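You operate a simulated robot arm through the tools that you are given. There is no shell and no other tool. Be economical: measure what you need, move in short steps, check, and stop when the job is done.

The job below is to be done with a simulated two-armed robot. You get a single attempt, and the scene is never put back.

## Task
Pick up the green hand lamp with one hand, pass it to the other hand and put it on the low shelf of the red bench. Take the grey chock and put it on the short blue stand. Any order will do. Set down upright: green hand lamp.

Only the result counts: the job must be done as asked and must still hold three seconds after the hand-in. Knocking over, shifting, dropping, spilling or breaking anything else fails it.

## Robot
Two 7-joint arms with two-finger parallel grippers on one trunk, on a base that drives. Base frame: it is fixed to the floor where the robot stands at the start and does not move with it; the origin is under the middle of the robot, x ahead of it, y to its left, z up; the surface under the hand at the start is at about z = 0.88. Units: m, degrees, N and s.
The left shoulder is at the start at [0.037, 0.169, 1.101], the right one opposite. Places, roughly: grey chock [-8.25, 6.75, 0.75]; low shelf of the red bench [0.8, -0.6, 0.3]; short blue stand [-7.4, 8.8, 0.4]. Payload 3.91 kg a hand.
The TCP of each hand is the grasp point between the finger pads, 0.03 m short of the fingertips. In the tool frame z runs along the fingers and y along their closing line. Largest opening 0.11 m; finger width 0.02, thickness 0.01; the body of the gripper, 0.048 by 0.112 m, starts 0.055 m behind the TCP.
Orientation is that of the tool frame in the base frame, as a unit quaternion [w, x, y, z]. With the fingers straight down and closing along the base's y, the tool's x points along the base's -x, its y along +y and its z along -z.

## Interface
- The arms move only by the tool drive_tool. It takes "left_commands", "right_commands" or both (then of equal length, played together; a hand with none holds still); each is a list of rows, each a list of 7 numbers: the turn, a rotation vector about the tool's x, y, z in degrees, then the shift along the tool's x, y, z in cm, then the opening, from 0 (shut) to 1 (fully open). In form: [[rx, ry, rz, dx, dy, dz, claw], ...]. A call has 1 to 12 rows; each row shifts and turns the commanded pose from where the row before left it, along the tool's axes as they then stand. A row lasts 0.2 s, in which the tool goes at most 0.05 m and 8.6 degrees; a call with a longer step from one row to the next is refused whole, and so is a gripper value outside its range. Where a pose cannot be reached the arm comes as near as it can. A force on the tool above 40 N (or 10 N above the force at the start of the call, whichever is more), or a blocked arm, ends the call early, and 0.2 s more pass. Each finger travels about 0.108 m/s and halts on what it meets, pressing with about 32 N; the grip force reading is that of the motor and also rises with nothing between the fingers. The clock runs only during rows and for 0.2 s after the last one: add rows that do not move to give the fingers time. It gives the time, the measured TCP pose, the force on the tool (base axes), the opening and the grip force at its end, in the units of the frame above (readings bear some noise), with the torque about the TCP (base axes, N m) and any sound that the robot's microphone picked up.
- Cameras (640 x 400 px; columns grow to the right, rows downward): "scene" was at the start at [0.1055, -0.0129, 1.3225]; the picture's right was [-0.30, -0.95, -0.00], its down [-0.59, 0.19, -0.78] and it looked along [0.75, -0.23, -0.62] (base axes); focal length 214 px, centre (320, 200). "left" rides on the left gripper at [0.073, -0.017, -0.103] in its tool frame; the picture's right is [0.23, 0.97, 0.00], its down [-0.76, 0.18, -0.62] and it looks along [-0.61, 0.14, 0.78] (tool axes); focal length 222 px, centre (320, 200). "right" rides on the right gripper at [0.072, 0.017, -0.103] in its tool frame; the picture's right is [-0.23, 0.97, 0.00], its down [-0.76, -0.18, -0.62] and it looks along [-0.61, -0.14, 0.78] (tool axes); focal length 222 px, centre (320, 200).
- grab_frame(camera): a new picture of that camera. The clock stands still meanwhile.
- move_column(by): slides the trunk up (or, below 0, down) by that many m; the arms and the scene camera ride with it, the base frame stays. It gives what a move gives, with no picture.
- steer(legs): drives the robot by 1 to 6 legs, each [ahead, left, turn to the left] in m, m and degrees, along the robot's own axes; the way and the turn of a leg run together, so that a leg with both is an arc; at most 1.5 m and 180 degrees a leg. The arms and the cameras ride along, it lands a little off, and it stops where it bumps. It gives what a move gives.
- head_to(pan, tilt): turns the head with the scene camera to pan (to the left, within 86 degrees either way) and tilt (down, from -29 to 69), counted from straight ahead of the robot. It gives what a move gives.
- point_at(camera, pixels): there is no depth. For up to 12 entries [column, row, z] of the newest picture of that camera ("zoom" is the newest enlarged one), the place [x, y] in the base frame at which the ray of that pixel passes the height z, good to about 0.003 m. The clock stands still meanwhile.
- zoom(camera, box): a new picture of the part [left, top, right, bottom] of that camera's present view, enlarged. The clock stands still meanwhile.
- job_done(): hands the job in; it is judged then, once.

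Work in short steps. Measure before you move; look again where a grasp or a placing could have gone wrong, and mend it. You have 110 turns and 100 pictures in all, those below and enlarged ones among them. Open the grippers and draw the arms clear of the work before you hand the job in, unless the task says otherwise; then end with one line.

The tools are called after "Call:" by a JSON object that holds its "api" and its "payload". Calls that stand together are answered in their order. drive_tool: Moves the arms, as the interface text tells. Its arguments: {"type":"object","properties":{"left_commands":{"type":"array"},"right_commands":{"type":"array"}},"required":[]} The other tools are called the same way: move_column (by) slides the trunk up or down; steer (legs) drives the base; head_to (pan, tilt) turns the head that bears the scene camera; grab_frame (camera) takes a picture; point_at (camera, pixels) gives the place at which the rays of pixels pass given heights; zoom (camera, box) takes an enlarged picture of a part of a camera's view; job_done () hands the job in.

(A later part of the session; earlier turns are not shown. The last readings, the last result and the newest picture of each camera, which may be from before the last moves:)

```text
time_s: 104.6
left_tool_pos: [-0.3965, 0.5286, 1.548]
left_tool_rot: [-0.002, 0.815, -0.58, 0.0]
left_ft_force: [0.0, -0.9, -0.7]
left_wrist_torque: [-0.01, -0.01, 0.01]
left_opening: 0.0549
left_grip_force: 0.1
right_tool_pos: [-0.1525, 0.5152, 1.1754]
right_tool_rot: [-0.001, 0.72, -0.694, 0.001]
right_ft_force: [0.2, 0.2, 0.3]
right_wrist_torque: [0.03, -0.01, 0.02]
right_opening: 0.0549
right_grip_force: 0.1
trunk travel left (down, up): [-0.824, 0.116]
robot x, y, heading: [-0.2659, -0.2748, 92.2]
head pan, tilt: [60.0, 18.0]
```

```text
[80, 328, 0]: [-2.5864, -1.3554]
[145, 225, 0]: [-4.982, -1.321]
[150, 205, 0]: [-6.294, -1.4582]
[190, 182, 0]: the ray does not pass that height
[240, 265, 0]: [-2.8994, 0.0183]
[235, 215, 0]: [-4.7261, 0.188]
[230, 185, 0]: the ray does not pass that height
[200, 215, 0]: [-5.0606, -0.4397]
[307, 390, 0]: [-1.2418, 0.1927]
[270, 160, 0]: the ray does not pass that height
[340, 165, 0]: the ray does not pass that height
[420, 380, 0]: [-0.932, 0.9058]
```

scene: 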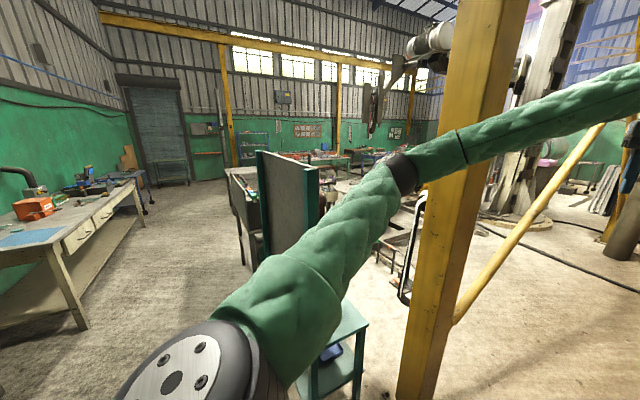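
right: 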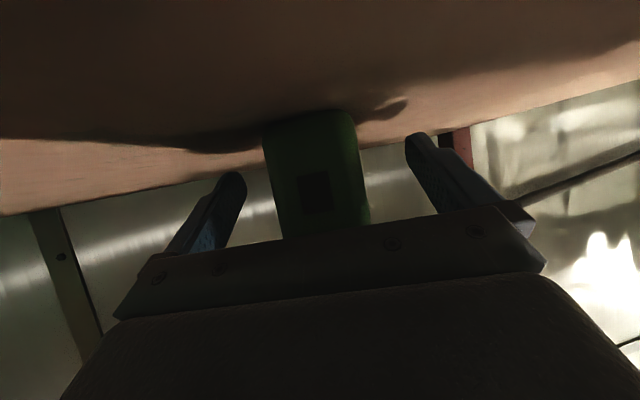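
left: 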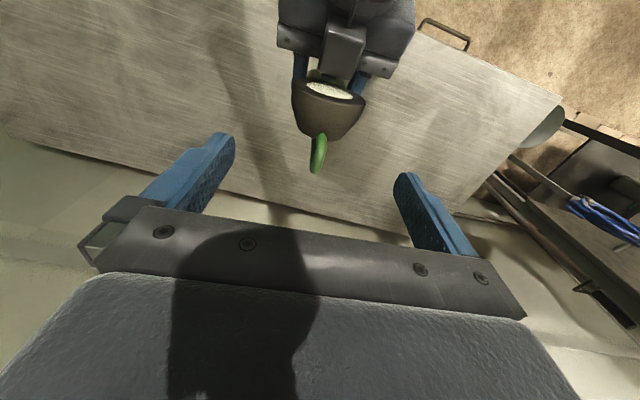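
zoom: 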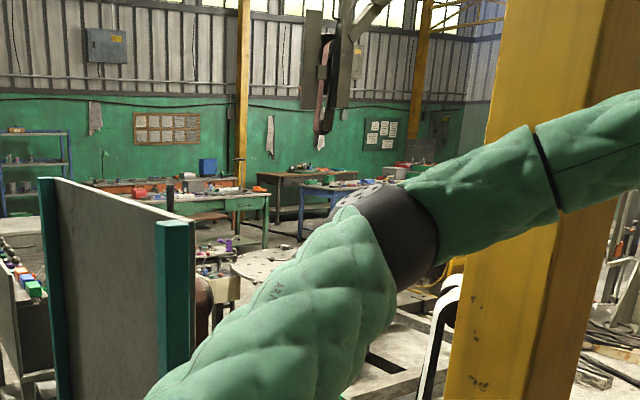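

The west corridor (y from about -1.3 to 0) is free. I turn to face west, shift to y ≈ -0.6 and drive on.

Call:
{"api": "steer", "payload": {"legs": [[0, 0, 88], [0, 0.35, 0], [1.2, 0, 0], [1.2, 0, 0]]}}

Call:
{"api": "head_to", "payload": {"pan": -15, "tilt": 18}}

Call:
{"api": "grab_frame", "payload": {"camera": "scene"}}

```text
time_s: 122.2
left_tool_pos: [-3.4946, -0.754, 1.5485]
left_tool_rot: [-0.002, 0.99, 0.142, -0.002]
left_ft_force: [0.2, 0.1, -0.4]
left_wrist_torque: [0.0, -0.03, -0.03]
left_opening: 0.0549
left_grip_force: 0.1
right_tool_pos: [-3.4703, -0.5104, 1.176]
right_tool_rot: [-0.001, 1.0, -0.004, 0.0]
right_ft_force: [0.1, 0.7, -1.2]
right_wrist_torque: [0.01, 0.02, 0.04]
right_opening: 0.055
right_grip_force: 0.1
trunk travel left (down, up): [-0.824, 0.116]
robot x, y, heading: [-2.6918, -0.6605, 179.4]
head pan, tilt: [60.0, 18.0]
```

```text
time_s: 123.6
left_tool_pos: [-3.4955, -0.7545, 1.5468]
left_tool_rot: [-0.001, 0.99, 0.142, -0.001]
left_ft_force: [-0.3, 0.0, -0.1]
left_wrist_torque: [0.01, 0.01, -0.02]
left_opening: 0.0551
left_grip_force: 0.0
right_tool_pos: [-3.4704, -0.512, 1.1764]
right_tool_rot: [0.0, 1.0, -0.006, 0.0]
right_ft_force: [0.1, 0.0, -0.8]
right_wrist_torque: [-0.01, -0.03, 0.0]
right_opening: 0.055
right_grip_force: 0.0
trunk travel left (down, up): [-0.824, 0.116]
robot x, y, heading: [-2.6871, -0.6635, 179.6]
head pan, tilt: [-15.0, 18.0]
```

```text
38 pictures are left
```

scene: 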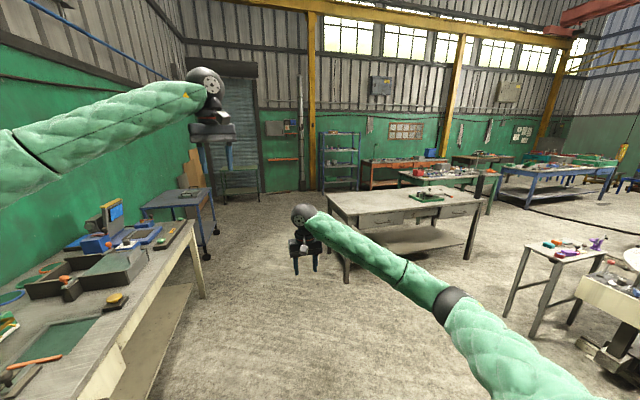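

Tables ahead-right; I measure floor points around the grey table and the blue table to plan a path.

Call:
{"api": "point_at", "payload": {"camera": "scene", "pixels": [[346, 282, 0], [330, 240, 0], [467, 260, 0], [480, 225, 0], [505, 318, 0], [540, 335, 0], [527, 208, 0], [498, 195, 0], [585, 300, 0], [220, 232, 0], [322, 190, 0], [204, 298, 0]]}}

Call:
{"api": "zoom", "payload": {"camera": "scene", "box": [400, 120, 640, 270]}}

```text
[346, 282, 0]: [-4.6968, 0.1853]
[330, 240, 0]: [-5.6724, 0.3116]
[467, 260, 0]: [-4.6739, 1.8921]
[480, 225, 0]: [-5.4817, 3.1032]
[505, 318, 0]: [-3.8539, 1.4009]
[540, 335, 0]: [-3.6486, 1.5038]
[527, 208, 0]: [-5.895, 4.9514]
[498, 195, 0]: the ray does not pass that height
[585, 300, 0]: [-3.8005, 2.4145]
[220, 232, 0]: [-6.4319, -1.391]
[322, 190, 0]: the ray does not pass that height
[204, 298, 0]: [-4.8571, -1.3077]
```

```text
2.67 times, centred on (520, 195) of scene
```

zoom: 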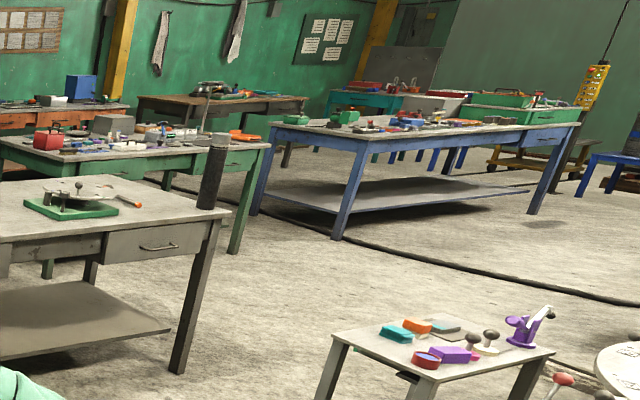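

I drive to x ≈ -4.2 south of the gap between the grey table and the small table, turn to face +y and look.

Call:
{"api": "steer", "payload": {"legs": [[1.48, 0, 0], [0, 0, -90]]}}

Call:
{"api": "head_to", "payload": {"pan": 10, "tilt": 28}}

Call:
{"api": "grab_frame", "payload": {"camera": "scene"}}

```text
time_s: 134.9
left_tool_pos: [-4.2799, 0.1301, 1.5472]
left_tool_rot: [-0.002, 0.805, -0.593, 0.0]
left_ft_force: [-0.2, -0.2, -0.3]
left_wrist_torque: [0.05, 0.02, 0.0]
left_opening: 0.0551
left_grip_force: 0.0
right_tool_pos: [-4.0375, 0.1082, 1.1767]
right_tool_rot: [-0.001, 0.708, -0.706, 0.0]
right_ft_force: [0.1, -0.9, 0.3]
right_wrist_torque: [0.0, -0.02, -0.02]
right_opening: 0.0551
right_grip_force: 0.0
trunk travel left (down, up): [-0.824, 0.116]
robot x, y, heading: [-4.1799, -0.6746, 90.3]
head pan, tilt: [-15.0, 18.0]
```

```text
time_s: 135.8
left_tool_pos: [-4.2811, 0.1304, 1.5482]
left_tool_rot: [-0.002, 0.805, -0.593, 0.001]
left_ft_force: [0.0, -0.1, -0.4]
left_wrist_torque: [0.01, 0.02, -0.01]
left_opening: 0.0549
left_grip_force: 0.0
right_tool_pos: [-4.0379, 0.1096, 1.1759]
right_tool_rot: [0.0, 0.709, -0.705, 0.0]
right_ft_force: [0.2, 0.0, 0.2]
right_wrist_torque: [0.02, 0.02, -0.01]
right_opening: 0.0552
right_grip_force: 0.0
trunk travel left (down, up): [-0.824, 0.116]
robot x, y, heading: [-4.174, -0.677, 90.2]
head pan, tilt: [10.0, 28.0]
```

```text
36 pictures are left
```

scene: 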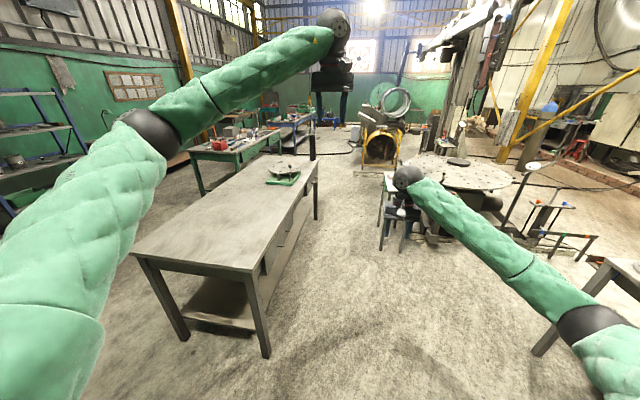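

I measure the gap's edges.

Call:
{"api": "point_at", "payload": {"camera": "scene", "pixels": [[268, 356, 0], [316, 219, 0], [380, 250, 0], [378, 200, 0], [400, 252, 0], [185, 339, 0], [202, 193, 0], [360, 170, 0], [310, 160, 0], [100, 215, 0], [340, 300, 0]]}}

Call:
{"api": "zoom", "payload": {"camera": "scene", "box": [180, 80, 420, 260]}}

```text
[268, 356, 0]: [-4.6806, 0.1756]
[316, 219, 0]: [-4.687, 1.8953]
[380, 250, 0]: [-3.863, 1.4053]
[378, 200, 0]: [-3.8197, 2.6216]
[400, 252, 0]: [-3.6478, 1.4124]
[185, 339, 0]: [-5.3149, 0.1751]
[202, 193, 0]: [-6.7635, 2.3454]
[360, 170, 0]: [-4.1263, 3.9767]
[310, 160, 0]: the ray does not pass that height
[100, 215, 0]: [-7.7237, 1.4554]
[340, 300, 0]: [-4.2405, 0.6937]
```

```text
2.22 times, centred on (300, 170) of scene
```

zoom: 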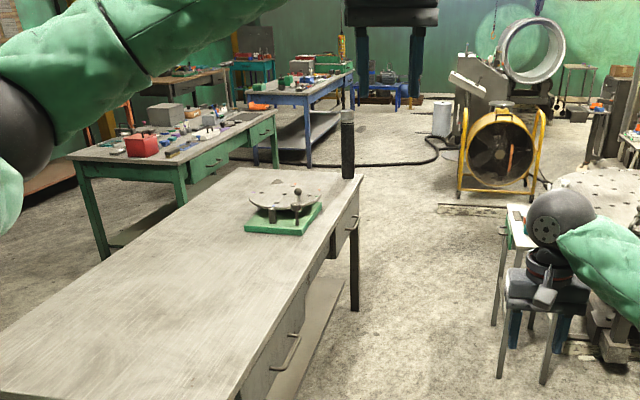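

The gap is x from -4.68 to -3.86 (0.82 m), clear beyond. I centre on x ≈ -4.27 and go up to just before the narrow part.

Call:
{"api": "steer", "payload": {"legs": [[0, 0.095, 0], [1.3, 0, 0]]}}

Call:
{"api": "head_to", "payload": {"pan": 0, "tilt": 55}}

Call:
{"api": "grab_frame", "payload": {"camera": "scene"}}

```text
time_s: 143.1
left_tool_pos: [-4.4079, 1.4415, 1.5476]
left_tool_rot: [-0.002, 0.81, -0.587, 0.0]
left_ft_force: [-0.3, -0.4, 0.0]
left_wrist_torque: [0.0, 0.0, 0.02]
left_opening: 0.0549
left_grip_force: 0.0
right_tool_pos: [-4.1644, 1.4232, 1.1766]
right_tool_rot: [-0.001, 0.714, -0.7, 0.0]
right_ft_force: [-0.3, 0.3, 0.1]
right_wrist_torque: [-0.03, -0.03, -0.05]
right_opening: 0.0548
right_grip_force: 0.1
trunk travel left (down, up): [-0.824, 0.116]
robot x, y, heading: [-4.2896, 0.6351, 90.9]
head pan, tilt: [10.0, 28.0]
```

```text
time_s: 144.0
left_tool_pos: [-4.4075, 1.4416, 1.5474]
left_tool_rot: [-0.001, 0.81, -0.587, 0.001]
left_ft_force: [-0.2, 0.5, 0.2]
left_wrist_torque: [-0.01, 0.03, -0.01]
left_opening: 0.0549
left_grip_force: 0.0
right_tool_pos: [-4.1646, 1.424, 1.1758]
right_tool_rot: [0.001, 0.714, -0.7, 0.001]
right_ft_force: [0.3, 0.7, 0.4]
right_wrist_torque: [-0.01, 0.01, -0.01]
right_opening: 0.055
right_grip_force: 0.1
trunk travel left (down, up): [-0.824, 0.116]
robot x, y, heading: [-4.288, 0.6385, 91.1]
head pan, tilt: [0.0, 55.0]
```

```text
34 pictures are left
```

scene: 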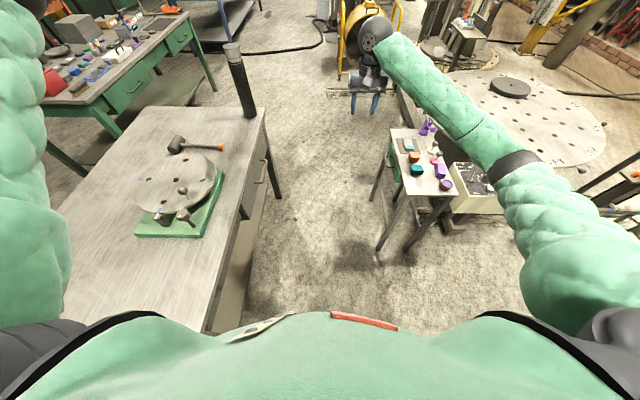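

The base fits with margin on both sides. I correct heading and go 2 m further on.

Call:
{"api": "steer", "payload": {"legs": [[0, -0.02, -1], [1.0, 0, 0], [1.0, 0, 0]]}}

Call:
{"api": "head_to", "payload": {"pan": 40, "tilt": 22}}

Call:
{"api": "grab_frame", "payload": {"camera": "scene"}}

```text
time_s: 154.4
left_tool_pos: [-4.406, 3.4514, 1.5485]
left_tool_rot: [-0.001, 0.807, -0.59, 0.0]
left_ft_force: [-0.4, 0.0, -1.0]
left_wrist_torque: [0.03, 0.0, -0.05]
left_opening: 0.0549
left_grip_force: 0.1
right_tool_pos: [-4.1614, 3.4314, 1.1763]
right_tool_rot: [0.0, 0.711, -0.704, 0.0]
right_ft_force: [-1.3, -0.1, -0.3]
right_wrist_torque: [0.03, 0.01, 0.01]
right_opening: 0.055
right_grip_force: 0.1
trunk travel left (down, up): [-0.824, 0.116]
robot x, y, heading: [-4.2956, 2.6482, 90.8]
head pan, tilt: [0.0, 55.0]
```

```text
time_s: 155.5
left_tool_pos: [-4.4049, 3.4527, 1.5479]
left_tool_rot: [-0.003, 0.807, -0.59, 0.0]
left_ft_force: [0.5, 0.4, 0.1]
left_wrist_torque: [0.0, 0.01, -0.01]
left_opening: 0.055
left_grip_force: 0.1
right_tool_pos: [-4.1627, 3.4312, 1.1758]
right_tool_rot: [-0.002, 0.711, -0.704, 0.0]
right_ft_force: [-0.6, -0.3, 0.3]
right_wrist_torque: [-0.03, -0.01, 0.0]
right_opening: 0.0551
right_grip_force: 0.0
trunk travel left (down, up): [-0.824, 0.116]
robot x, y, heading: [-4.2968, 2.6496, 90.7]
head pan, tilt: [40.0, 22.0]
```

```text
33 pictures are left
```

scene: 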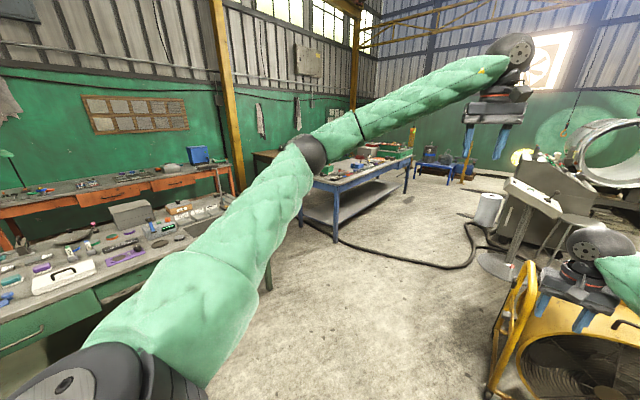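

I measure the fan, hose and blue table, and zoom to find the chock and stand.

Call:
{"api": "point_at", "payload": {"camera": "scene", "pixels": [[495, 395, 0], [510, 280, 0], [335, 243, 0], [405, 195, 0], [340, 246, 0], [400, 262, 0], [470, 262, 0], [270, 290, 0], [455, 182, 0.0], [415, 175, 0], [272, 264, 0]]}}

Call:
{"api": "zoom", "payload": {"camera": "scene", "box": [250, 120, 490, 220]}}

```text
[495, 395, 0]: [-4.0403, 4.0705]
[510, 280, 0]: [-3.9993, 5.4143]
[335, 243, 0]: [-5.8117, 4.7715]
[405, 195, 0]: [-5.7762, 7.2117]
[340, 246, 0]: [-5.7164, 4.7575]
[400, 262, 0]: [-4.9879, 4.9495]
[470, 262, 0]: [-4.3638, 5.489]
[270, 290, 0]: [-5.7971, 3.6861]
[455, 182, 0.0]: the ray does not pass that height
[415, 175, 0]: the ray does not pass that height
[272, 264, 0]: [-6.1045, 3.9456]
```

```text
2.67 times, centred on (370, 170) of scene
```

zoom: 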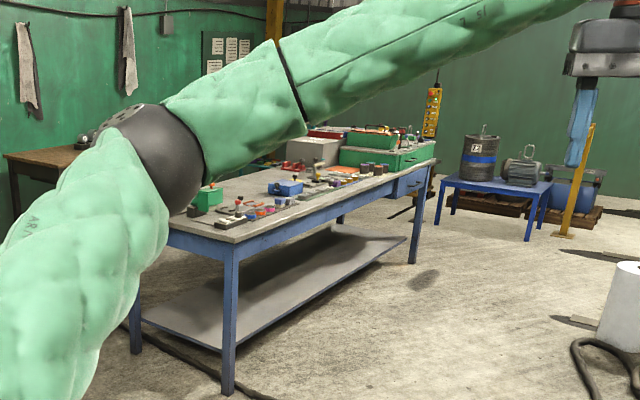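

Blue table stands at x ≤ -5.8, y 4.8–7.2; fan at x ≥ -4.04. I drive diagonally to x ≈ -4.85 and north to y ≈ 6.4.

Call:
{"api": "steer", "payload": {"legs": [[0.9, 0.55, 0], [1.4, 0, 0], [1.4, 0, 0]]}}

Call:
{"api": "head_to", "payload": {"pan": 40, "tilt": 22}}

Call:
{"api": "grab_frame", "payload": {"camera": "scene"}}

```text
time_s: 174.4
left_tool_pos: [-4.908, 7.2268, 1.5483]
left_tool_rot: [-0.002, 0.798, -0.602, 0.0]
left_ft_force: [0.4, 0.0, -0.2]
left_wrist_torque: [0.0, 0.0, 0.01]
left_opening: 0.055
left_grip_force: 0.1
right_tool_pos: [-4.6655, 7.1999, 1.1757]
right_tool_rot: [0.001, -0.7, 0.714, -0.001]
right_ft_force: [-0.3, 0.0, 0.0]
right_wrist_torque: [0.0, -0.02, -0.03]
right_opening: 0.0547
right_grip_force: 0.1
trunk travel left (down, up): [-0.824, 0.116]
robot x, y, heading: [-4.8237, 6.422, 88.8]
head pan, tilt: [40.0, 22.0]
```

```text
time_s: 175.0
left_tool_pos: [-4.9082, 7.2262, 1.5468]
left_tool_rot: [-0.002, 0.798, -0.603, 0.001]
left_ft_force: [-0.9, 0.7, 0.2]
left_wrist_torque: [0.04, 0.02, 0.01]
left_opening: 0.055
left_grip_force: 0.0
right_tool_pos: [-4.6656, 7.1981, 1.175]
right_tool_rot: [0.0, -0.7, 0.714, 0.0]
right_ft_force: [-0.5, -0.7, 0.5]
right_wrist_torque: [0.04, 0.0, 0.02]
right_opening: 0.0549
right_grip_force: 0.1
trunk travel left (down, up): [-0.824, 0.116]
robot x, y, heading: [-4.8238, 6.4168, 89.1]
head pan, tilt: [40.0, 22.0]
```

```text
31 pictures are left
```

scene: 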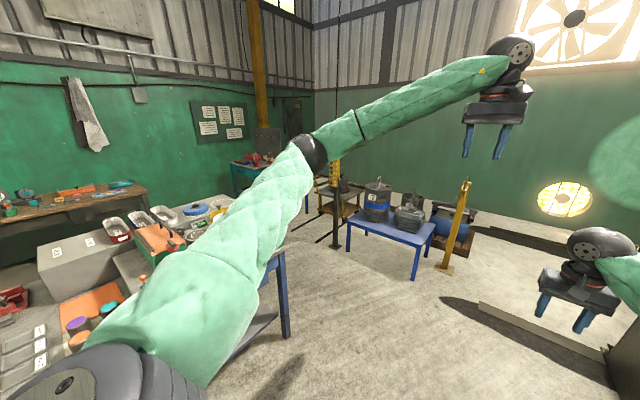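

I measure the blue stand with the drum and look for the chock.

Call:
{"api": "point_at", "payload": {"camera": "scene", "pixels": [[414, 278, 0], [348, 250, 0], [432, 250, 0], [375, 222, 0.4], [435, 230, 0.4], [335, 245, 0], [285, 335, 0], [130, 188, 0.75], [445, 268, 0], [60, 205, 0.75]]}}

Call:
{"api": "head_to", "payload": {"pan": 75, "tilt": 20}}

Call:
{"api": "grab_frame", "payload": {"camera": "scene"}}

```text
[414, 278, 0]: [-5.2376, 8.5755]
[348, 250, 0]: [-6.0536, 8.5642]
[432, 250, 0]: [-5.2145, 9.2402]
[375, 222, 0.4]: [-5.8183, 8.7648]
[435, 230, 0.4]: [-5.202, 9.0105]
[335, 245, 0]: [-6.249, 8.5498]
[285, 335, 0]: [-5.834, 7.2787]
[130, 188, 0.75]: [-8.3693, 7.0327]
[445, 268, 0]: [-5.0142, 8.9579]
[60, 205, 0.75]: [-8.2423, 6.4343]
```

```text
time_s: 176.0
left_tool_pos: [-4.9082, 7.2272, 1.547]
left_tool_rot: [-0.002, 0.798, -0.602, 0.0]
left_ft_force: [-0.2, 0.4, 0.0]
left_wrist_torque: [0.01, -0.03, 0.03]
left_opening: 0.0553
left_grip_force: 0.2
right_tool_pos: [-4.6649, 7.1984, 1.1755]
right_tool_rot: [0.001, -0.701, 0.714, -0.001]
right_ft_force: [-1.0, -0.9, 0.0]
right_wrist_torque: [0.0, -0.02, -0.02]
right_opening: 0.0551
right_grip_force: 0.2
trunk travel left (down, up): [-0.824, 0.116]
robot x, y, heading: [-4.8217, 6.4214, 88.9]
head pan, tilt: [75.0, 20.0]
```

```text
30 pictures are left
```

scene: 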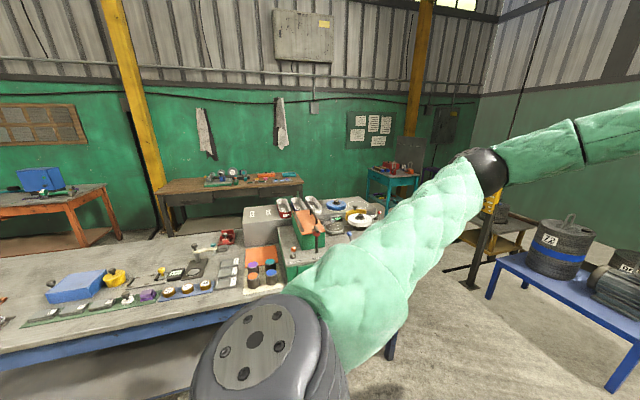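

The drum stand is at (-5.6,8.9); the brown table with small items is near x -8.3. I go round the north end of the blue table through the 1.2 m gap, facing west.

Call:
{"api": "steer", "payload": {"legs": [[1.0, 0, 0], [0, 0, 91], [0, -0.5, 0], [0.5, 0, 0]]}}

Call:
{"api": "head_to", "payload": {"pan": 0, "tilt": 28}}

Call:
{"api": "grab_frame", "payload": {"camera": "scene"}}

```text
time_s: 190.2
left_tool_pos: [-6.1681, 7.7633, 1.5485]
left_tool_rot: [-0.002, 0.985, 0.172, -0.002]
left_ft_force: [0.2, 0.2, 0.6]
left_wrist_torque: [-0.04, 0.02, 0.0]
left_opening: 0.0552
left_grip_force: 0.1
right_tool_pos: [-6.1565, 8.0068, 1.1765]
right_tool_rot: [0.0, 1.0, 0.025, 0.0]
right_ft_force: [-0.1, 1.1, -0.5]
right_wrist_torque: [0.02, 0.02, 0.02]
right_opening: 0.0551
right_grip_force: 0.1
trunk travel left (down, up): [-0.824, 0.116]
robot x, y, heading: [-5.3649, 7.9053, -177.0]
head pan, tilt: [75.0, 20.0]
```

```text
time_s: 191.7
left_tool_pos: [-6.1683, 7.7641, 1.548]
left_tool_rot: [-0.002, 0.985, 0.172, -0.002]
left_ft_force: [-0.1, 1.0, -0.1]
left_wrist_torque: [0.04, 0.0, -0.04]
left_opening: 0.0551
left_grip_force: 0.0
right_tool_pos: [-6.1566, 8.0073, 1.1747]
right_tool_rot: [0.0, 1.0, 0.024, 0.0]
right_ft_force: [-0.1, -0.5, -0.4]
right_wrist_torque: [-0.01, -0.02, -0.02]
right_opening: 0.0546
right_grip_force: 0.1
trunk travel left (down, up): [-0.824, 0.116]
robot x, y, heading: [-5.3706, 7.9045, -177.4]
head pan, tilt: [0.0, 28.0]
```

```text
29 pictures are left
```

scene: 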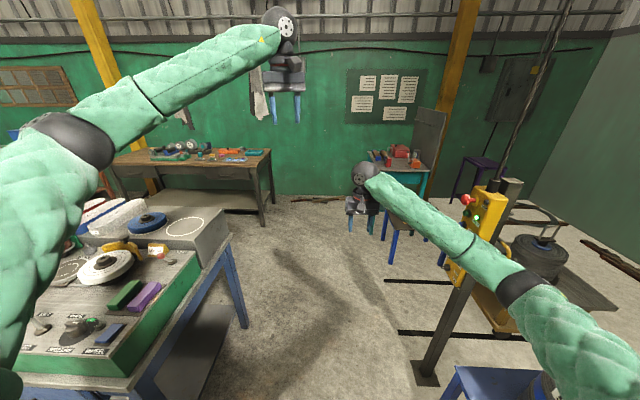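

The yellow control box of the hoist is near the right forearm. I measure the pole, the box, the table corner and the floor ahead.

Call:
{"api": "point_at", "payload": {"camera": "scene", "pixels": [[425, 380, 0], [412, 372, 0], [247, 325, 0], [390, 263, 0], [437, 265, 0], [265, 225, 0], [380, 236, 0], [230, 235, 0.8], [205, 205, 0.95], [450, 195, 0]]}}

Call:
{"api": "zoom", "payload": {"camera": "scene", "box": [340, 130, 580, 290]}}

Call:
{"api": "zoom", "payload": {"camera": "scene", "box": [100, 120, 290, 240]}}

```text
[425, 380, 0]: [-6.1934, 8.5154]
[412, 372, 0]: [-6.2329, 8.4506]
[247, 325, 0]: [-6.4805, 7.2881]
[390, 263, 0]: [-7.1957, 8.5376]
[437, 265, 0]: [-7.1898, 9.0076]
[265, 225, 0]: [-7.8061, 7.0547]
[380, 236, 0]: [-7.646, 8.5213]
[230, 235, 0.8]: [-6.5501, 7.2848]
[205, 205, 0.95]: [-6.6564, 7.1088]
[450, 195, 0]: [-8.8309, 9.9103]
```

```text
2.50 times, centred on (460, 210) of scene
```

zoom: 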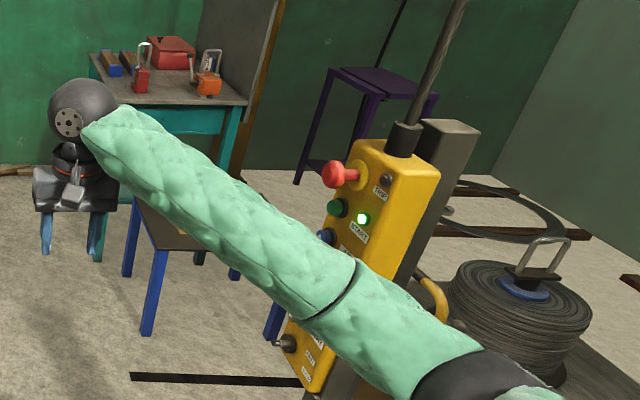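

```text
3.33 times, centred on (195, 180) of scene
```

zoom: 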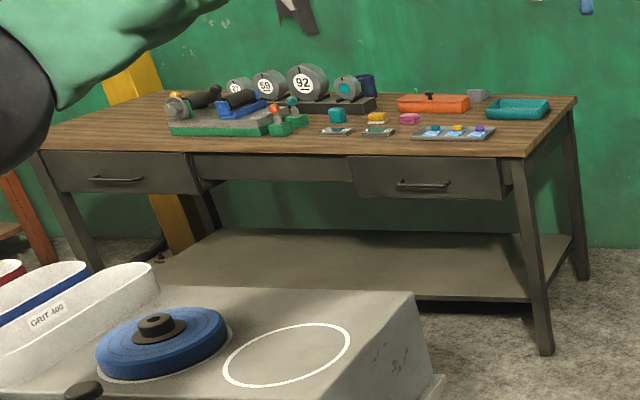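

Grey block on the brown table at about (242,148) is the chock candidate; the short blue stand's legs are at (-7.2..-7.65, 8.54..9.0). I stretch the right arm 12 cm to tuck its elbow, then pass the pole at y ≈ 7.8.

Call:
{"api": "drive_tool", "payload": {"right_commands": [[0, 0, 0, -4, 1, 0, 0.5], [0, 0, 0, -4, 1, 0, 0.5], [0, 0, 0, -4, 1, 0, 0.5], [0, 0, 0, 0, 0, 0, 0.5]]}}

Call:
{"api": "steer", "payload": {"legs": [[0, 0.1, -2.8], [1.2, 0, 0]]}}

Call:
{"api": "head_to", "payload": {"pan": 25, "tilt": 32}}

Call:
{"api": "grab_frame", "payload": {"camera": "scene"}}

```text
time_s: 192.7
left_tool_pos: [-6.1683, 7.7637, 1.5472]
left_tool_rot: [-0.001, 0.985, 0.172, -0.001]
left_ft_force: [0.9, -0.6, 0.5]
left_wrist_torque: [0.0, -0.01, -0.01]
left_opening: 0.0548
left_grip_force: 0.1
right_tool_pos: [-6.2765, 7.9749, 1.1779]
right_tool_rot: [-0.001, 1.0, 0.024, 0.0]
right_ft_force: [0.3, -0.4, 0.9]
right_wrist_torque: [-0.02, -0.06, 0.01]
right_opening: 0.0551
right_grip_force: 0.0
trunk travel left (down, up): [-0.824, 0.116]
robot x, y, heading: [-5.369, 7.9052, -177.0]
head pan, tilt: [0.0, 28.0]
```

```text
time_s: 199.4
left_tool_pos: [-7.3445, 7.7095, 1.5478]
left_tool_rot: [-0.002, 0.99, 0.144, -0.002]
left_ft_force: [1.1, -0.4, 0.4]
left_wrist_torque: [0.03, 0.02, 0.03]
left_opening: 0.0548
left_grip_force: 0.0
right_tool_pos: [-7.4422, 7.9255, 1.177]
right_tool_rot: [-0.001, 1.0, -0.003, 0.0]
right_ft_force: [-0.3, -0.2, -0.3]
right_wrist_torque: [-0.02, 0.02, 0.01]
right_opening: 0.0552
right_grip_force: 0.2
trunk travel left (down, up): [-0.824, 0.116]
robot x, y, heading: [-6.5364, 7.8074, 180.0]
head pan, tilt: [0.0, 28.0]
```

```text
time_s: 200.3
left_tool_pos: [-7.3454, 7.7103, 1.5485]
left_tool_rot: [-0.002, 0.989, 0.145, -0.002]
left_ft_force: [-0.3, -0.1, 0.5]
left_wrist_torque: [-0.01, -0.02, 0.02]
left_opening: 0.0547
left_grip_force: 0.1
right_tool_pos: [-7.441, 7.9264, 1.1789]
right_tool_rot: [-0.001, 1.0, -0.003, 0.001]
right_ft_force: [-1.2, 0.0, -0.7]
right_wrist_torque: [-0.05, 0.01, 0.03]
right_opening: 0.0551
right_grip_force: 0.0
trunk travel left (down, up): [-0.824, 0.116]
robot x, y, heading: [-6.5409, 7.8067, 179.8]
head pan, tilt: [25.0, 32.0]
```

```text
26 pictures are left
```

scene: 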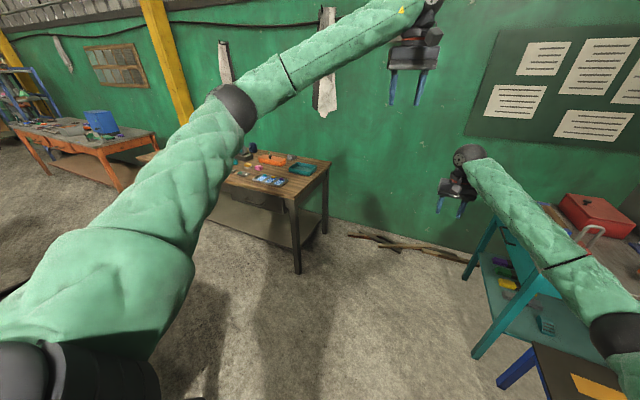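

The brown table's north end is visible; I zoom on the items to identify the chock.

Call:
{"api": "zoom", "payload": {"camera": "scene", "box": [225, 135, 335, 205]}}

Call:
{"api": "point_at", "payload": {"camera": "scene", "pixels": [[293, 160, 0.75], [291, 157, 0.78], [298, 273, 0], [325, 233, 0], [290, 198, 0.75], [332, 163, 0.75]]}}

```text
5.71 times, centred on (280, 170) of scene
```

zoom: 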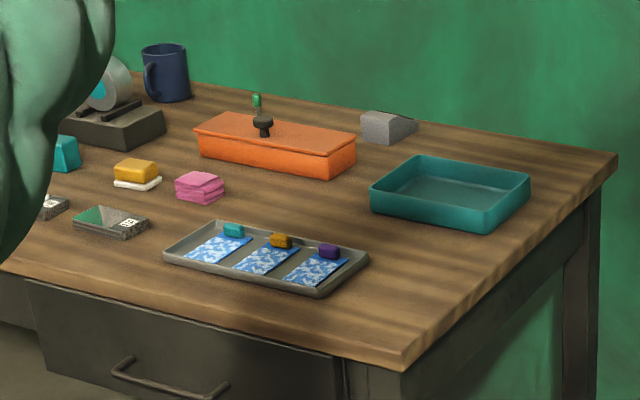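

```text
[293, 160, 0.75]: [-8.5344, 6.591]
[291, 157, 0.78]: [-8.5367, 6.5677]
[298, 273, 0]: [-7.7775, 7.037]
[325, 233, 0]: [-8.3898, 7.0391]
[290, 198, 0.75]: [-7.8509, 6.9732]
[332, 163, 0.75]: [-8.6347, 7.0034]
```

The chock is the grey wedge at zoom (385,127), near the table's rear north corner. I drive up to (-7.55,7.75), turn to heading -140° and look again from close by.

Call:
{"api": "steer", "payload": {"legs": [[1.0, 0, 0], [0, 0, 40]]}}

Call:
{"api": "head_to", "payload": {"pan": 15, "tilt": 45}}

Call:
{"api": "grab_frame", "payload": {"camera": "scene"}}

```text
time_s: 207.3
left_tool_pos: [-8.1045, 7.2143, 1.5484]
left_tool_rot: [-0.001, 0.881, 0.474, -0.002]
left_ft_force: [1.1, 0.5, -0.4]
left_wrist_torque: [-0.01, 0.02, 0.02]
left_opening: 0.0553
left_grip_force: 0.0
right_tool_pos: [-8.317, 7.3179, 1.1777]
right_tool_rot: [0.0, 0.941, 0.338, 0.0]
right_ft_force: [-0.2, -0.5, -0.1]
right_wrist_torque: [-0.01, 0.0, -0.03]
right_opening: 0.055
right_grip_force: 0.1
trunk travel left (down, up): [-0.824, 0.116]
robot x, y, heading: [-7.545, 7.8074, -140.3]
head pan, tilt: [25.0, 32.0]
```

```text
time_s: 208.1
left_tool_pos: [-8.1041, 7.2145, 1.5473]
left_tool_rot: [0.0, 0.881, 0.473, -0.003]
left_ft_force: [0.2, -0.1, 0.1]
left_wrist_torque: [0.0, 0.0, -0.01]
left_opening: 0.055
left_grip_force: 0.0
right_tool_pos: [-8.3171, 7.3181, 1.1779]
right_tool_rot: [0.0, 0.941, 0.337, -0.001]
right_ft_force: [0.4, 0.8, -0.7]
right_wrist_torque: [-0.04, 0.02, 0.0]
right_opening: 0.0548
right_grip_force: 0.0
trunk travel left (down, up): [-0.824, 0.116]
robot x, y, heading: [-7.5493, 7.8055, -139.9]
head pan, tilt: [15.0, 45.0]
```

```text
24 pictures are left
```

scene: 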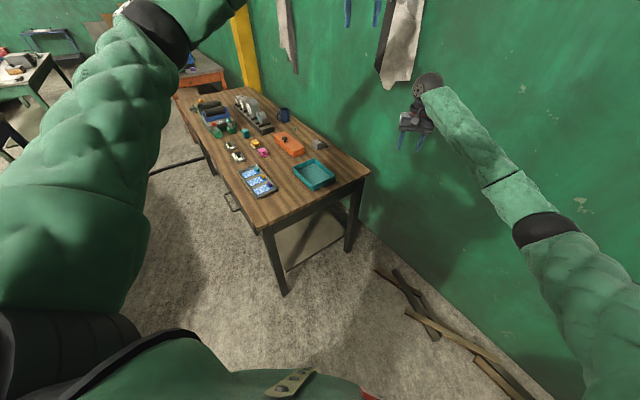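

The chock is at (318,144). I zoom and measure it and the table corners for several heights.

Call:
{"api": "zoom", "payload": {"camera": "scene", "box": [276, 125, 356, 195]}}

Call:
{"api": "point_at", "payload": {"camera": "zoom", "pixels": [[325, 172, 0.75], [325, 172, 0.8], [285, 105, 0.75], [380, 155, 0.75], [325, 172, 0.85]]}}

Call:
{"api": "point_at", "payload": {"camera": "scene", "pixels": [[263, 233, 0.75], [263, 233, 0.8], [263, 233, 0.85], [369, 171, 0.75], [369, 171, 0.8], [284, 294, 0], [348, 252, 0]]}}

```text
5.71 times, centred on (316, 160) of scene
```

zoom: 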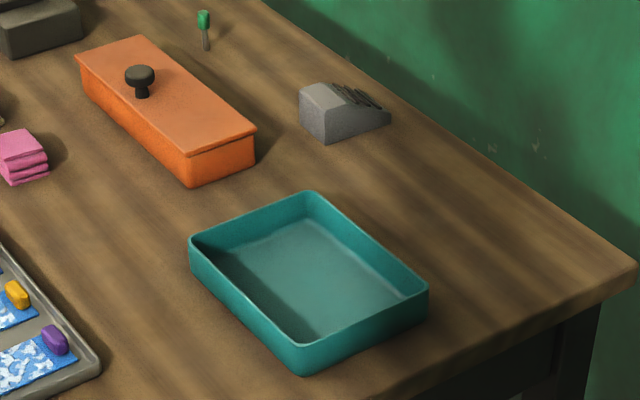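

```text
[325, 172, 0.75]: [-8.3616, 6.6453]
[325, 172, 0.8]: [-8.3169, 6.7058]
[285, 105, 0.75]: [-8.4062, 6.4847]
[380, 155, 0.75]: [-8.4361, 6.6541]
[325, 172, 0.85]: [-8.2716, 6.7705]
```

```text
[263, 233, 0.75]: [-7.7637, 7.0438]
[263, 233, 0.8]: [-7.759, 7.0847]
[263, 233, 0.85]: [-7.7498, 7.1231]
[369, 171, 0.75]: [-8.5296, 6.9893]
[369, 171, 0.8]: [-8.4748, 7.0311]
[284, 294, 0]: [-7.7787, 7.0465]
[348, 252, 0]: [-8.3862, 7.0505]
```

I re-measure with the correct bottom corner of the chock, zoom (325,142), and its other corners.

Call:
{"api": "point_at", "payload": {"camera": "zoom", "pixels": [[325, 142, 0.75], [325, 142, 0.78], [325, 142, 0.81], [299, 122, 0.78], [390, 122, 0.78], [325, 112, 0.82], [299, 90, 0.82], [341, 84, 0.82], [310, 370, 0.78], [428, 308, 0.78], [188, 255, 0.78]]}}

Call:
{"api": "point_at", "payload": {"camera": "scene", "pixels": [[263, 233, 0.78], [369, 171, 0.78]]}}

```text
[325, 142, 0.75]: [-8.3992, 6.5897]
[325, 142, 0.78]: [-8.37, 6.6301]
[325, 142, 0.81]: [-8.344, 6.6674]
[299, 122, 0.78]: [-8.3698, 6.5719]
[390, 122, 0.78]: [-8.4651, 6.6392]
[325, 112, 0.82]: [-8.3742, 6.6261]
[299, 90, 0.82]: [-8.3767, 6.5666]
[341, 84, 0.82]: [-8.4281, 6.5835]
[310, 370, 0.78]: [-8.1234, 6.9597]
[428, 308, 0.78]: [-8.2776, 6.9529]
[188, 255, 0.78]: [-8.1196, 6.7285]
```

```text
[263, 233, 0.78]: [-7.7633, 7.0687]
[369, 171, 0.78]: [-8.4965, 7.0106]
```

Height is uncertain (0.78–0.86). I raise the right hand 25 cm, lower the trunk by 0.3 and re-measure with the parallax.

Call:
{"api": "drive_tool", "payload": {"right_commands": [[0, 0, 0, 1, -1, -4.5, 0.5], [0, 0, 0, 1, -1, -4.5, 0.5], [0, 0, 0, 1, -1, -4.5, 0.5], [0, 0, 0, 1, -1, -4.5, 0.5], [0, 0, 0, 1, -1, -4.5, 0.5], [0, 0, 0, 1, -1, -4.5, 0.5], [0, 0, 0, 0, 0, 0, 0.5]]}}

Call:
{"api": "move_column", "payload": {"by": -0.3}}

Call:
{"api": "head_to", "payload": {"pan": 15, "tilt": 38}}

Call:
{"api": "zoom", "payload": {"camera": "scene", "box": [250, 110, 390, 230]}}

```text
time_s: 209.7
left_tool_pos: [-8.105, 7.2133, 1.5474]
left_tool_rot: [-0.001, 0.881, 0.473, -0.001]
left_ft_force: [0.1, 0.1, 0.0]
left_wrist_torque: [0.02, -0.02, -0.03]
left_opening: 0.0549
left_grip_force: 0.0
right_tool_pos: [-8.3139, 7.4025, 1.4496]
right_tool_rot: [-0.001, 0.941, 0.337, 0.001]
right_ft_force: [-0.6, -0.1, -0.5]
right_wrist_torque: [-0.02, -0.02, 0.0]
right_opening: 0.0549
right_grip_force: 0.0
trunk travel left (down, up): [-0.824, 0.116]
robot x, y, heading: [-7.5468, 7.8074, -140.1]
head pan, tilt: [15.0, 45.0]
```

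```text
time_s: 212.7
left_tool_pos: [-8.1042, 7.2151, 1.2485]
left_tool_rot: [0.0, 0.881, 0.473, -0.003]
left_ft_force: [0.6, -0.3, 0.5]
left_wrist_torque: [0.01, 0.0, -0.03]
left_opening: 0.055
left_grip_force: 0.1
right_tool_pos: [-8.3121, 7.4026, 1.1489]
right_tool_rot: [0.0, 0.941, 0.337, 0.0]
right_ft_force: [0.2, -0.9, -0.1]
right_wrist_torque: [0.02, -0.01, -0.01]
right_opening: 0.0549
right_grip_force: 0.0
trunk travel left (down, up): [-0.524, 0.416]
robot x, y, heading: [-7.5484, 7.8064, -140.5]
head pan, tilt: [15.0, 45.0]
```

```text
time_s: 213.4
left_tool_pos: [-8.1036, 7.2148, 1.2482]
left_tool_rot: [0.0, 0.88, 0.474, -0.003]
left_ft_force: [-1.0, 0.5, -0.4]
left_wrist_torque: [0.0, 0.0, 0.02]
left_opening: 0.055
left_grip_force: 0.2
right_tool_pos: [-8.3128, 7.4042, 1.1496]
right_tool_rot: [-0.001, 0.941, 0.338, 0.0]
right_ft_force: [-0.5, 0.2, -1.6]
right_wrist_torque: [0.0, 0.03, 0.01]
right_opening: 0.055
right_grip_force: 0.0
trunk travel left (down, up): [-0.524, 0.416]
robot x, y, heading: [-7.5461, 7.8034, -140.7]
head pan, tilt: [15.0, 38.0]
```

```text
3.33 times, centred on (320, 170) of scene
```

zoom: 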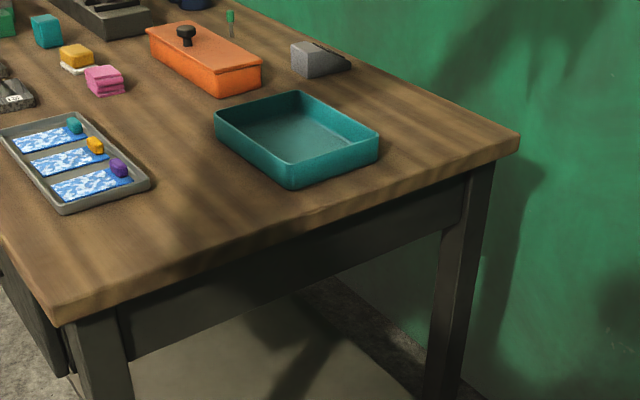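

I take rays to the same points: chock bottom corner (309,78), tray corner (292,187), table corners (55,305) and (519,138).

Call:
{"api": "point_at", "payload": {"camera": "zoom", "pixels": [[309, 78, 0.75], [309, 78, 0.78], [309, 78, 0.81], [292, 187, 0.75], [292, 187, 0.78], [292, 187, 0.81], [55, 305, 0.75], [55, 305, 0.78], [519, 138, 0.75], [519, 138, 0.78], [292, 66, 0.75], [352, 66, 0.75]]}}

```text
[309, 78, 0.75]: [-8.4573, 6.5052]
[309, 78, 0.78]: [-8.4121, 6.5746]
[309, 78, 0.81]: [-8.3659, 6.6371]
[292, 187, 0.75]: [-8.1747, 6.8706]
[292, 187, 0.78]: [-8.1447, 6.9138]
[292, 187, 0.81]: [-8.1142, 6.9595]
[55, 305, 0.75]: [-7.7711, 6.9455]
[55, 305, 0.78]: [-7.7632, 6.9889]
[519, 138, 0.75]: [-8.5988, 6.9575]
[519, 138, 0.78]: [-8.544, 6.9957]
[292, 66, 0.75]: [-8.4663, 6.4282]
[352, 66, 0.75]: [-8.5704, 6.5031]
```

Triangulated: table top z ≈ 0.85; chock occupies x -8.31..-8.40, y 6.66..6.725, tall side toward +x, top ≈ 0.894. I retract the right hand and turn the left so it closes along y, before driving nearer.

Call:
{"api": "drive_tool", "payload": {"left_commands": [[0, 0, 0, -2.22, 3.88, 0, 1], [0, 0, 0, -2.22, 3.88, 0, 1], [0, 0, 0, -2.22, 3.88, 0, 1], [0, 0, 0, -2.22, 3.88, 0, 1], [0, 0, 0, -2.22, 3.88, 0, 1], [0, 0, 8.06, 0, 0, 0, 1], [0, 0, 8.06, 0, 0, 0, 1], [0, 0, 8.06, 0, 0, 0, 1], [0, 0, 8.06, 0, 0, 0, 1], [0, 0, 8.06, 0, 0, 0, 1], [0, 0, 8.06, 0, 0, 0, 1], [0, 0, 8.06, 0, 0, 0, 1]], "right_commands": [[0, 0, 0, 4.4, 0, 0, 0.5], [0, 0, 0, 4.4, 0, 0, 0.5], [0, 0, 0, 4.4, 0, 0, 0.5], [0, 0, 0, 4.4, 0, 0, 0.5], [0, 0, 0, 4.4, 0, 0, 0.5], [0, 0, 0, 4.4, 0, 0, 0.5], [0, 0, 0, 4.4, 0, 0, 0.5], [0, 0, 0, 4.4, 0, 0, 0.5], [0, 0, 0, 0, 0, 0, 0.5], [0, 0, 0, 0, 0, 0, 0.5], [0, 0, 0, 0, 0, 0, 0.5], [0, 0, 0, 0, 0, 0, 0.5]]}}

Call:
{"api": "head_to", "payload": {"pan": 0, "tilt": 35}}

Call:
{"api": "grab_frame", "payload": {"camera": "scene"}}

```text
time_s: 216.0
left_tool_pos: [-7.991, 7.068, 1.2361]
left_tool_rot: [-0.001, 1.0, 0.009, -0.005]
left_ft_force: [0.1, -0.1, -0.3]
left_wrist_torque: [-0.04, -0.02, 0.01]
left_opening: 0.1101
left_grip_force: 0.1
left hand out of reach, approached as far as the arm can: row 12
right_tool_pos: [-8.0424, 7.6287, 1.1494]
right_tool_rot: [-0.001, 0.941, 0.338, 0.0]
right_ft_force: [1.1, -0.3, 0.3]
right_wrist_torque: [0.0, 0.0, -0.02]
right_opening: 0.0549
right_grip_force: 0.0
trunk travel left (down, up): [-0.524, 0.416]
robot x, y, heading: [-7.5425, 7.8058, -140.2]
head pan, tilt: [15.0, 38.0]
```

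```text
time_s: 216.8
left_tool_pos: [-7.9934, 7.0663, 1.2346]
left_tool_rot: [-0.001, 1.0, 0.012, -0.005]
left_ft_force: [0.3, 0.0, -0.8]
left_wrist_torque: [-0.01, 0.03, 0.0]
left_opening: 0.11
left_grip_force: 0.0
right_tool_pos: [-8.0436, 7.6287, 1.1494]
right_tool_rot: [-0.002, 0.941, 0.338, 0.0]
right_ft_force: [0.8, 0.0, 0.2]
right_wrist_torque: [0.0, 0.01, 0.01]
right_opening: 0.055
right_grip_force: 0.0
trunk travel left (down, up): [-0.524, 0.416]
robot x, y, heading: [-7.5467, 7.8044, -140.4]
head pan, tilt: [0.0, 35.0]
```

```text
21 pictures are left
```

scene: 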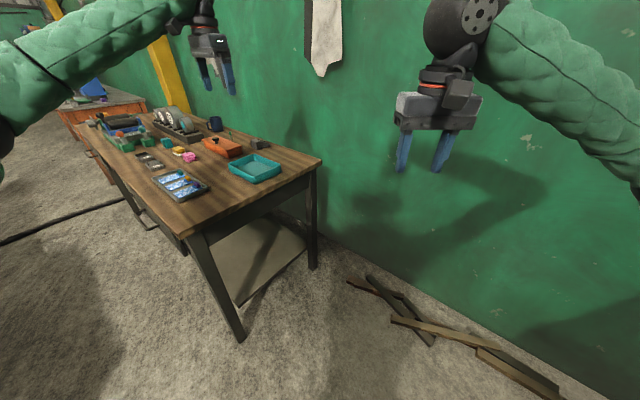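

I check where the planks on the floor and the wall foot lie relative to my goal (-7.88,7.48).

Call:
{"api": "point_at", "payload": {"camera": "scene", "pixels": [[350, 284, 0], [432, 343, 0], [395, 320, 0], [470, 345, 0], [550, 392, 0], [345, 250, 0], [500, 318, 0], [240, 340, 0], [480, 352, 0]]}}

```text
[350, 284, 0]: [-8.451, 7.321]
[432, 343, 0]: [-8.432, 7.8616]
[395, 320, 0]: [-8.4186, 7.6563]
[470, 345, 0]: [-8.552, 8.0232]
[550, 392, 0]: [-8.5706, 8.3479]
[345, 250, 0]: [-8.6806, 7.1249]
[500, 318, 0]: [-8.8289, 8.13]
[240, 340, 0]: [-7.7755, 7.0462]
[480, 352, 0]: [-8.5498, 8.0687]
```

Planks and wall (x ≈ -8.7) are clear of the goal. I drive to (-7.88,7.48) and look with the left camera.

Call:
{"api": "steer", "payload": {"legs": [[0.46, 0.036, 0]]}}

Call:
{"api": "grab_frame", "payload": {"camera": "left"}}

```text
time_s: 219.5
left_tool_pos: [-8.32, 6.7405, 1.2344]
left_tool_rot: [-0.001, 1.0, 0.015, -0.005]
left_ft_force: [-0.1, 0.3, 0.2]
left_wrist_torque: [0.02, -0.03, 0.03]
left_opening: 0.1102
left_grip_force: 0.1
right_tool_pos: [-8.3739, 7.3011, 1.1486]
right_tool_rot: [-0.001, 0.94, 0.341, -0.001]
right_ft_force: [-0.3, 0.2, -0.3]
right_wrist_torque: [0.02, -0.06, -0.02]
right_opening: 0.055
right_grip_force: 0.1
trunk travel left (down, up): [-0.524, 0.416]
robot x, y, heading: [-7.8764, 7.4815, -140.0]
head pan, tilt: [0.0, 35.0]
```

```text
20 pictures are left
```

left: 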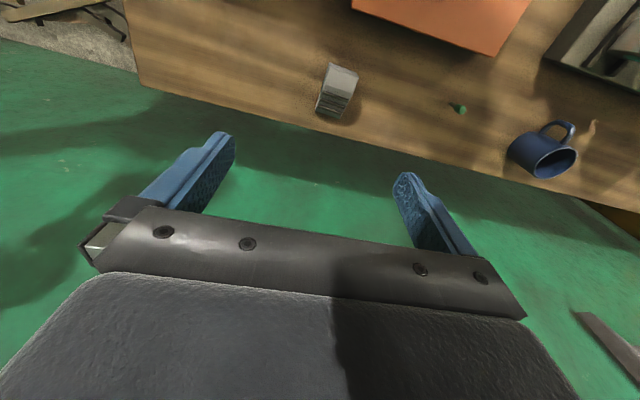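

The chock is at (338,88) in the left view. I measure its corners at base and top heights.

Call:
{"api": "zoom", "payload": {"camera": "left", "box": [298, 50, 378, 130]}}

Call:
{"api": "point_at", "payload": {"camera": "left", "pixels": [[329, 64, 0.892], [358, 73, 0.892], [316, 108, 0.855], [343, 117, 0.855], [338, 88, 0.87]]}}

```text
5.00 times, centred on (338, 90) of left
```

zoom: 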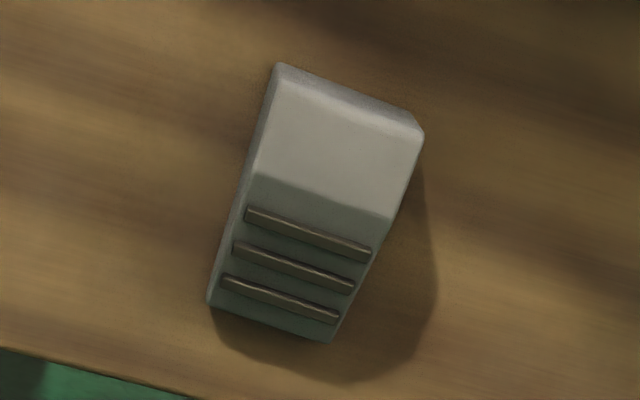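

```text
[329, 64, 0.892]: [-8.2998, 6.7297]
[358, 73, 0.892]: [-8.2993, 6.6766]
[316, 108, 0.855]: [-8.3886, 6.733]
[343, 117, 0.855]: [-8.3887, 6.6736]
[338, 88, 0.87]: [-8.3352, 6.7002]
```

Chock spans x -8.30..-8.39, y 6.675..6.731, square to the axes. I go to x -8.33, y 6.703 and descend to z ≈ 0.915 first.

Call:
{"api": "drive_tool", "payload": {"left_commands": [[0, 0, 1.7, -0.7, 3.75, 2, 1], [0, 0, 0, 0, 0, 4.3, 1], [0, 0, 0, 0, 0, 4.3, 1], [0, 0, 0, 0, 0, 4.3, 1], [0, 0, 0, 0, 0, 4.3, 1], [0, 0, 0, 0, 0, 4.3, 1], [0, 0, 0, 0, 0, 4.3, 1], [0, 0, 0, 0, 0, 4.2, 1], [0, 0, 0, 0, 0, 0, 1]]}}

Call:
{"api": "grab_frame", "payload": {"camera": "left"}}

```text
time_s: 221.5
left_tool_pos: [-8.3203, 6.7382, 0.9393]
left_tool_rot: [0.0, 1.0, 0.001, -0.004]
left_ft_force: [-0.1, 0.3, 0.3]
left_wrist_torque: [-0.01, -0.03, -0.06]
left_opening: 0.1103
left_grip_force: 0.2
left hand out of reach, approached as far as the arm can: row 1, 7
right_tool_pos: [-8.374, 7.3026, 1.1497]
right_tool_rot: [0.0, 0.94, 0.341, -0.001]
right_ft_force: [-0.2, 0.3, -0.1]
right_wrist_torque: [-0.04, 0.0, -0.01]
right_opening: 0.055
right_grip_force: 0.1
trunk travel left (down, up): [-0.524, 0.416]
robot x, y, heading: [-7.8786, 7.4771, -139.8]
head pan, tilt: [0.0, 35.0]
```

```text
18 pictures are left
```

left: 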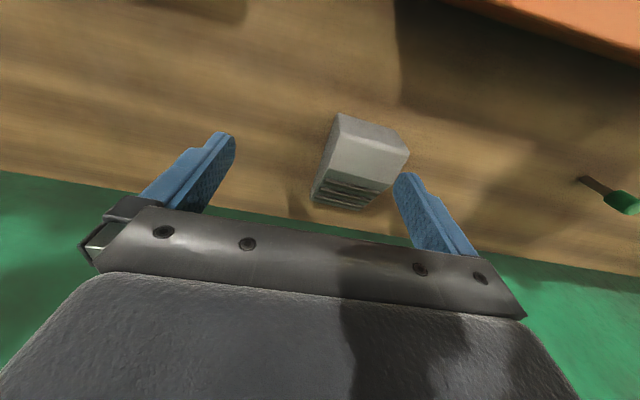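

The arm is at its limit here (y 6.738, z 0.939). I raise and pull the hand in, then turn the base 20° to the right, which brings the left shoulder nearer and eases the wrist.

Call:
{"api": "drive_tool", "payload": {"left_commands": [[0, 0, 0, 0, 0, -4.3, 1], [0, 0, 0, 0, 0, -4.3, 1], [0, 0, 0, 3, 0, -3.5, 1], [0, 0, 0, 3, 0, -3.5, 1], [0, 0, 0, 3, 0, -3.5, 1], [0, 0, 0, 3, 0, -3.5, 1], [0, 0, 0, 3, 0, 0, 1], [0, 0, 0, 0, 0, 0, 1]]}}

Call:
{"api": "steer", "payload": {"legs": [[0, 0, -20]]}}

```text
time_s: 223.3
left_tool_pos: [-8.1678, 6.7391, 1.1614]
left_tool_rot: [-0.001, 1.0, 0.0, -0.004]
left_ft_force: [0.2, 1.1, 0.6]
left_wrist_torque: [-0.04, -0.02, 0.01]
left_opening: 0.11
left_grip_force: 0.1
right_tool_pos: [-8.3732, 7.3021, 1.1499]
right_tool_rot: [-0.001, 0.94, 0.341, 0.0]
right_ft_force: [0.0, 0.1, 0.0]
right_wrist_torque: [-0.02, -0.03, 0.02]
right_opening: 0.0552
right_grip_force: 0.0
trunk travel left (down, up): [-0.524, 0.416]
robot x, y, heading: [-7.8784, 7.4817, -139.8]
head pan, tilt: [0.0, 35.0]
```

```text
time_s: 224.8
left_tool_pos: [-8.4056, 6.8834, 1.1623]
left_tool_rot: [-0.001, 0.985, -0.174, -0.004]
left_ft_force: [0.4, 0.2, 0.2]
left_wrist_torque: [-0.01, -0.01, 0.0]
left_opening: 0.11
left_grip_force: 0.1
right_tool_pos: [-8.406, 7.4827, 1.1487]
right_tool_rot: [-0.001, 0.985, 0.172, 0.0]
right_ft_force: [0.0, -0.6, 0.4]
right_wrist_torque: [-0.01, 0.0, -0.02]
right_opening: 0.0552
right_grip_force: 0.0
trunk travel left (down, up): [-0.524, 0.416]
robot x, y, heading: [-7.8801, 7.4814, -160.2]
head pan, tilt: [0.0, 35.0]
```

I restore the yaw (20°), move over the chock and go down to z ≈ 1.0.

Call:
{"api": "drive_tool", "payload": {"left_commands": [[0, 0, -6.7, 0, 0, 0, 1], [0, 0, -6.7, 0, 0, 0, 1], [0, 0, -6.6, 0, 0, 0, 1], [0, 0, 0, 1.51, 3.6, 0, 1], [0, 0, 0, 1.51, 3.6, 0, 1], [0, 0, 0, 1.51, 3.6, 0, 1], [0, 0, 0, 1.51, 3.6, 0, 1], [0, 0, 0, 1.51, 3.6, 0, 1], [0, 0, 0, 0, 0, 4, 1], [0, 0, 0, 0, 0, 4, 1], [0, 0, 0, 0, 0, 4, 1], [0, 0, 0, 0, 0, 0, 1]]}}

```text
time_s: 227.4
left_tool_pos: [-8.3302, 6.7123, 1.04]
left_tool_rot: [-0.002, 1.0, 0.002, -0.004]
left_ft_force: [0.8, 0.1, 0.8]
left_wrist_torque: [-0.01, 0.01, -0.02]
left_opening: 0.1103
left_grip_force: 0.0
left hand out of reach, approached as far as the arm can: row 8
right_tool_pos: [-8.4061, 7.483, 1.1489]
right_tool_rot: [-0.001, 0.985, 0.171, -0.001]
right_ft_force: [-0.3, 0.0, -0.3]
right_wrist_torque: [-0.01, 0.0, -0.01]
right_opening: 0.0548
right_grip_force: 0.0
trunk travel left (down, up): [-0.524, 0.416]
robot x, y, heading: [-7.8792, 7.4785, -159.9]
head pan, tilt: [0.0, 35.0]
```

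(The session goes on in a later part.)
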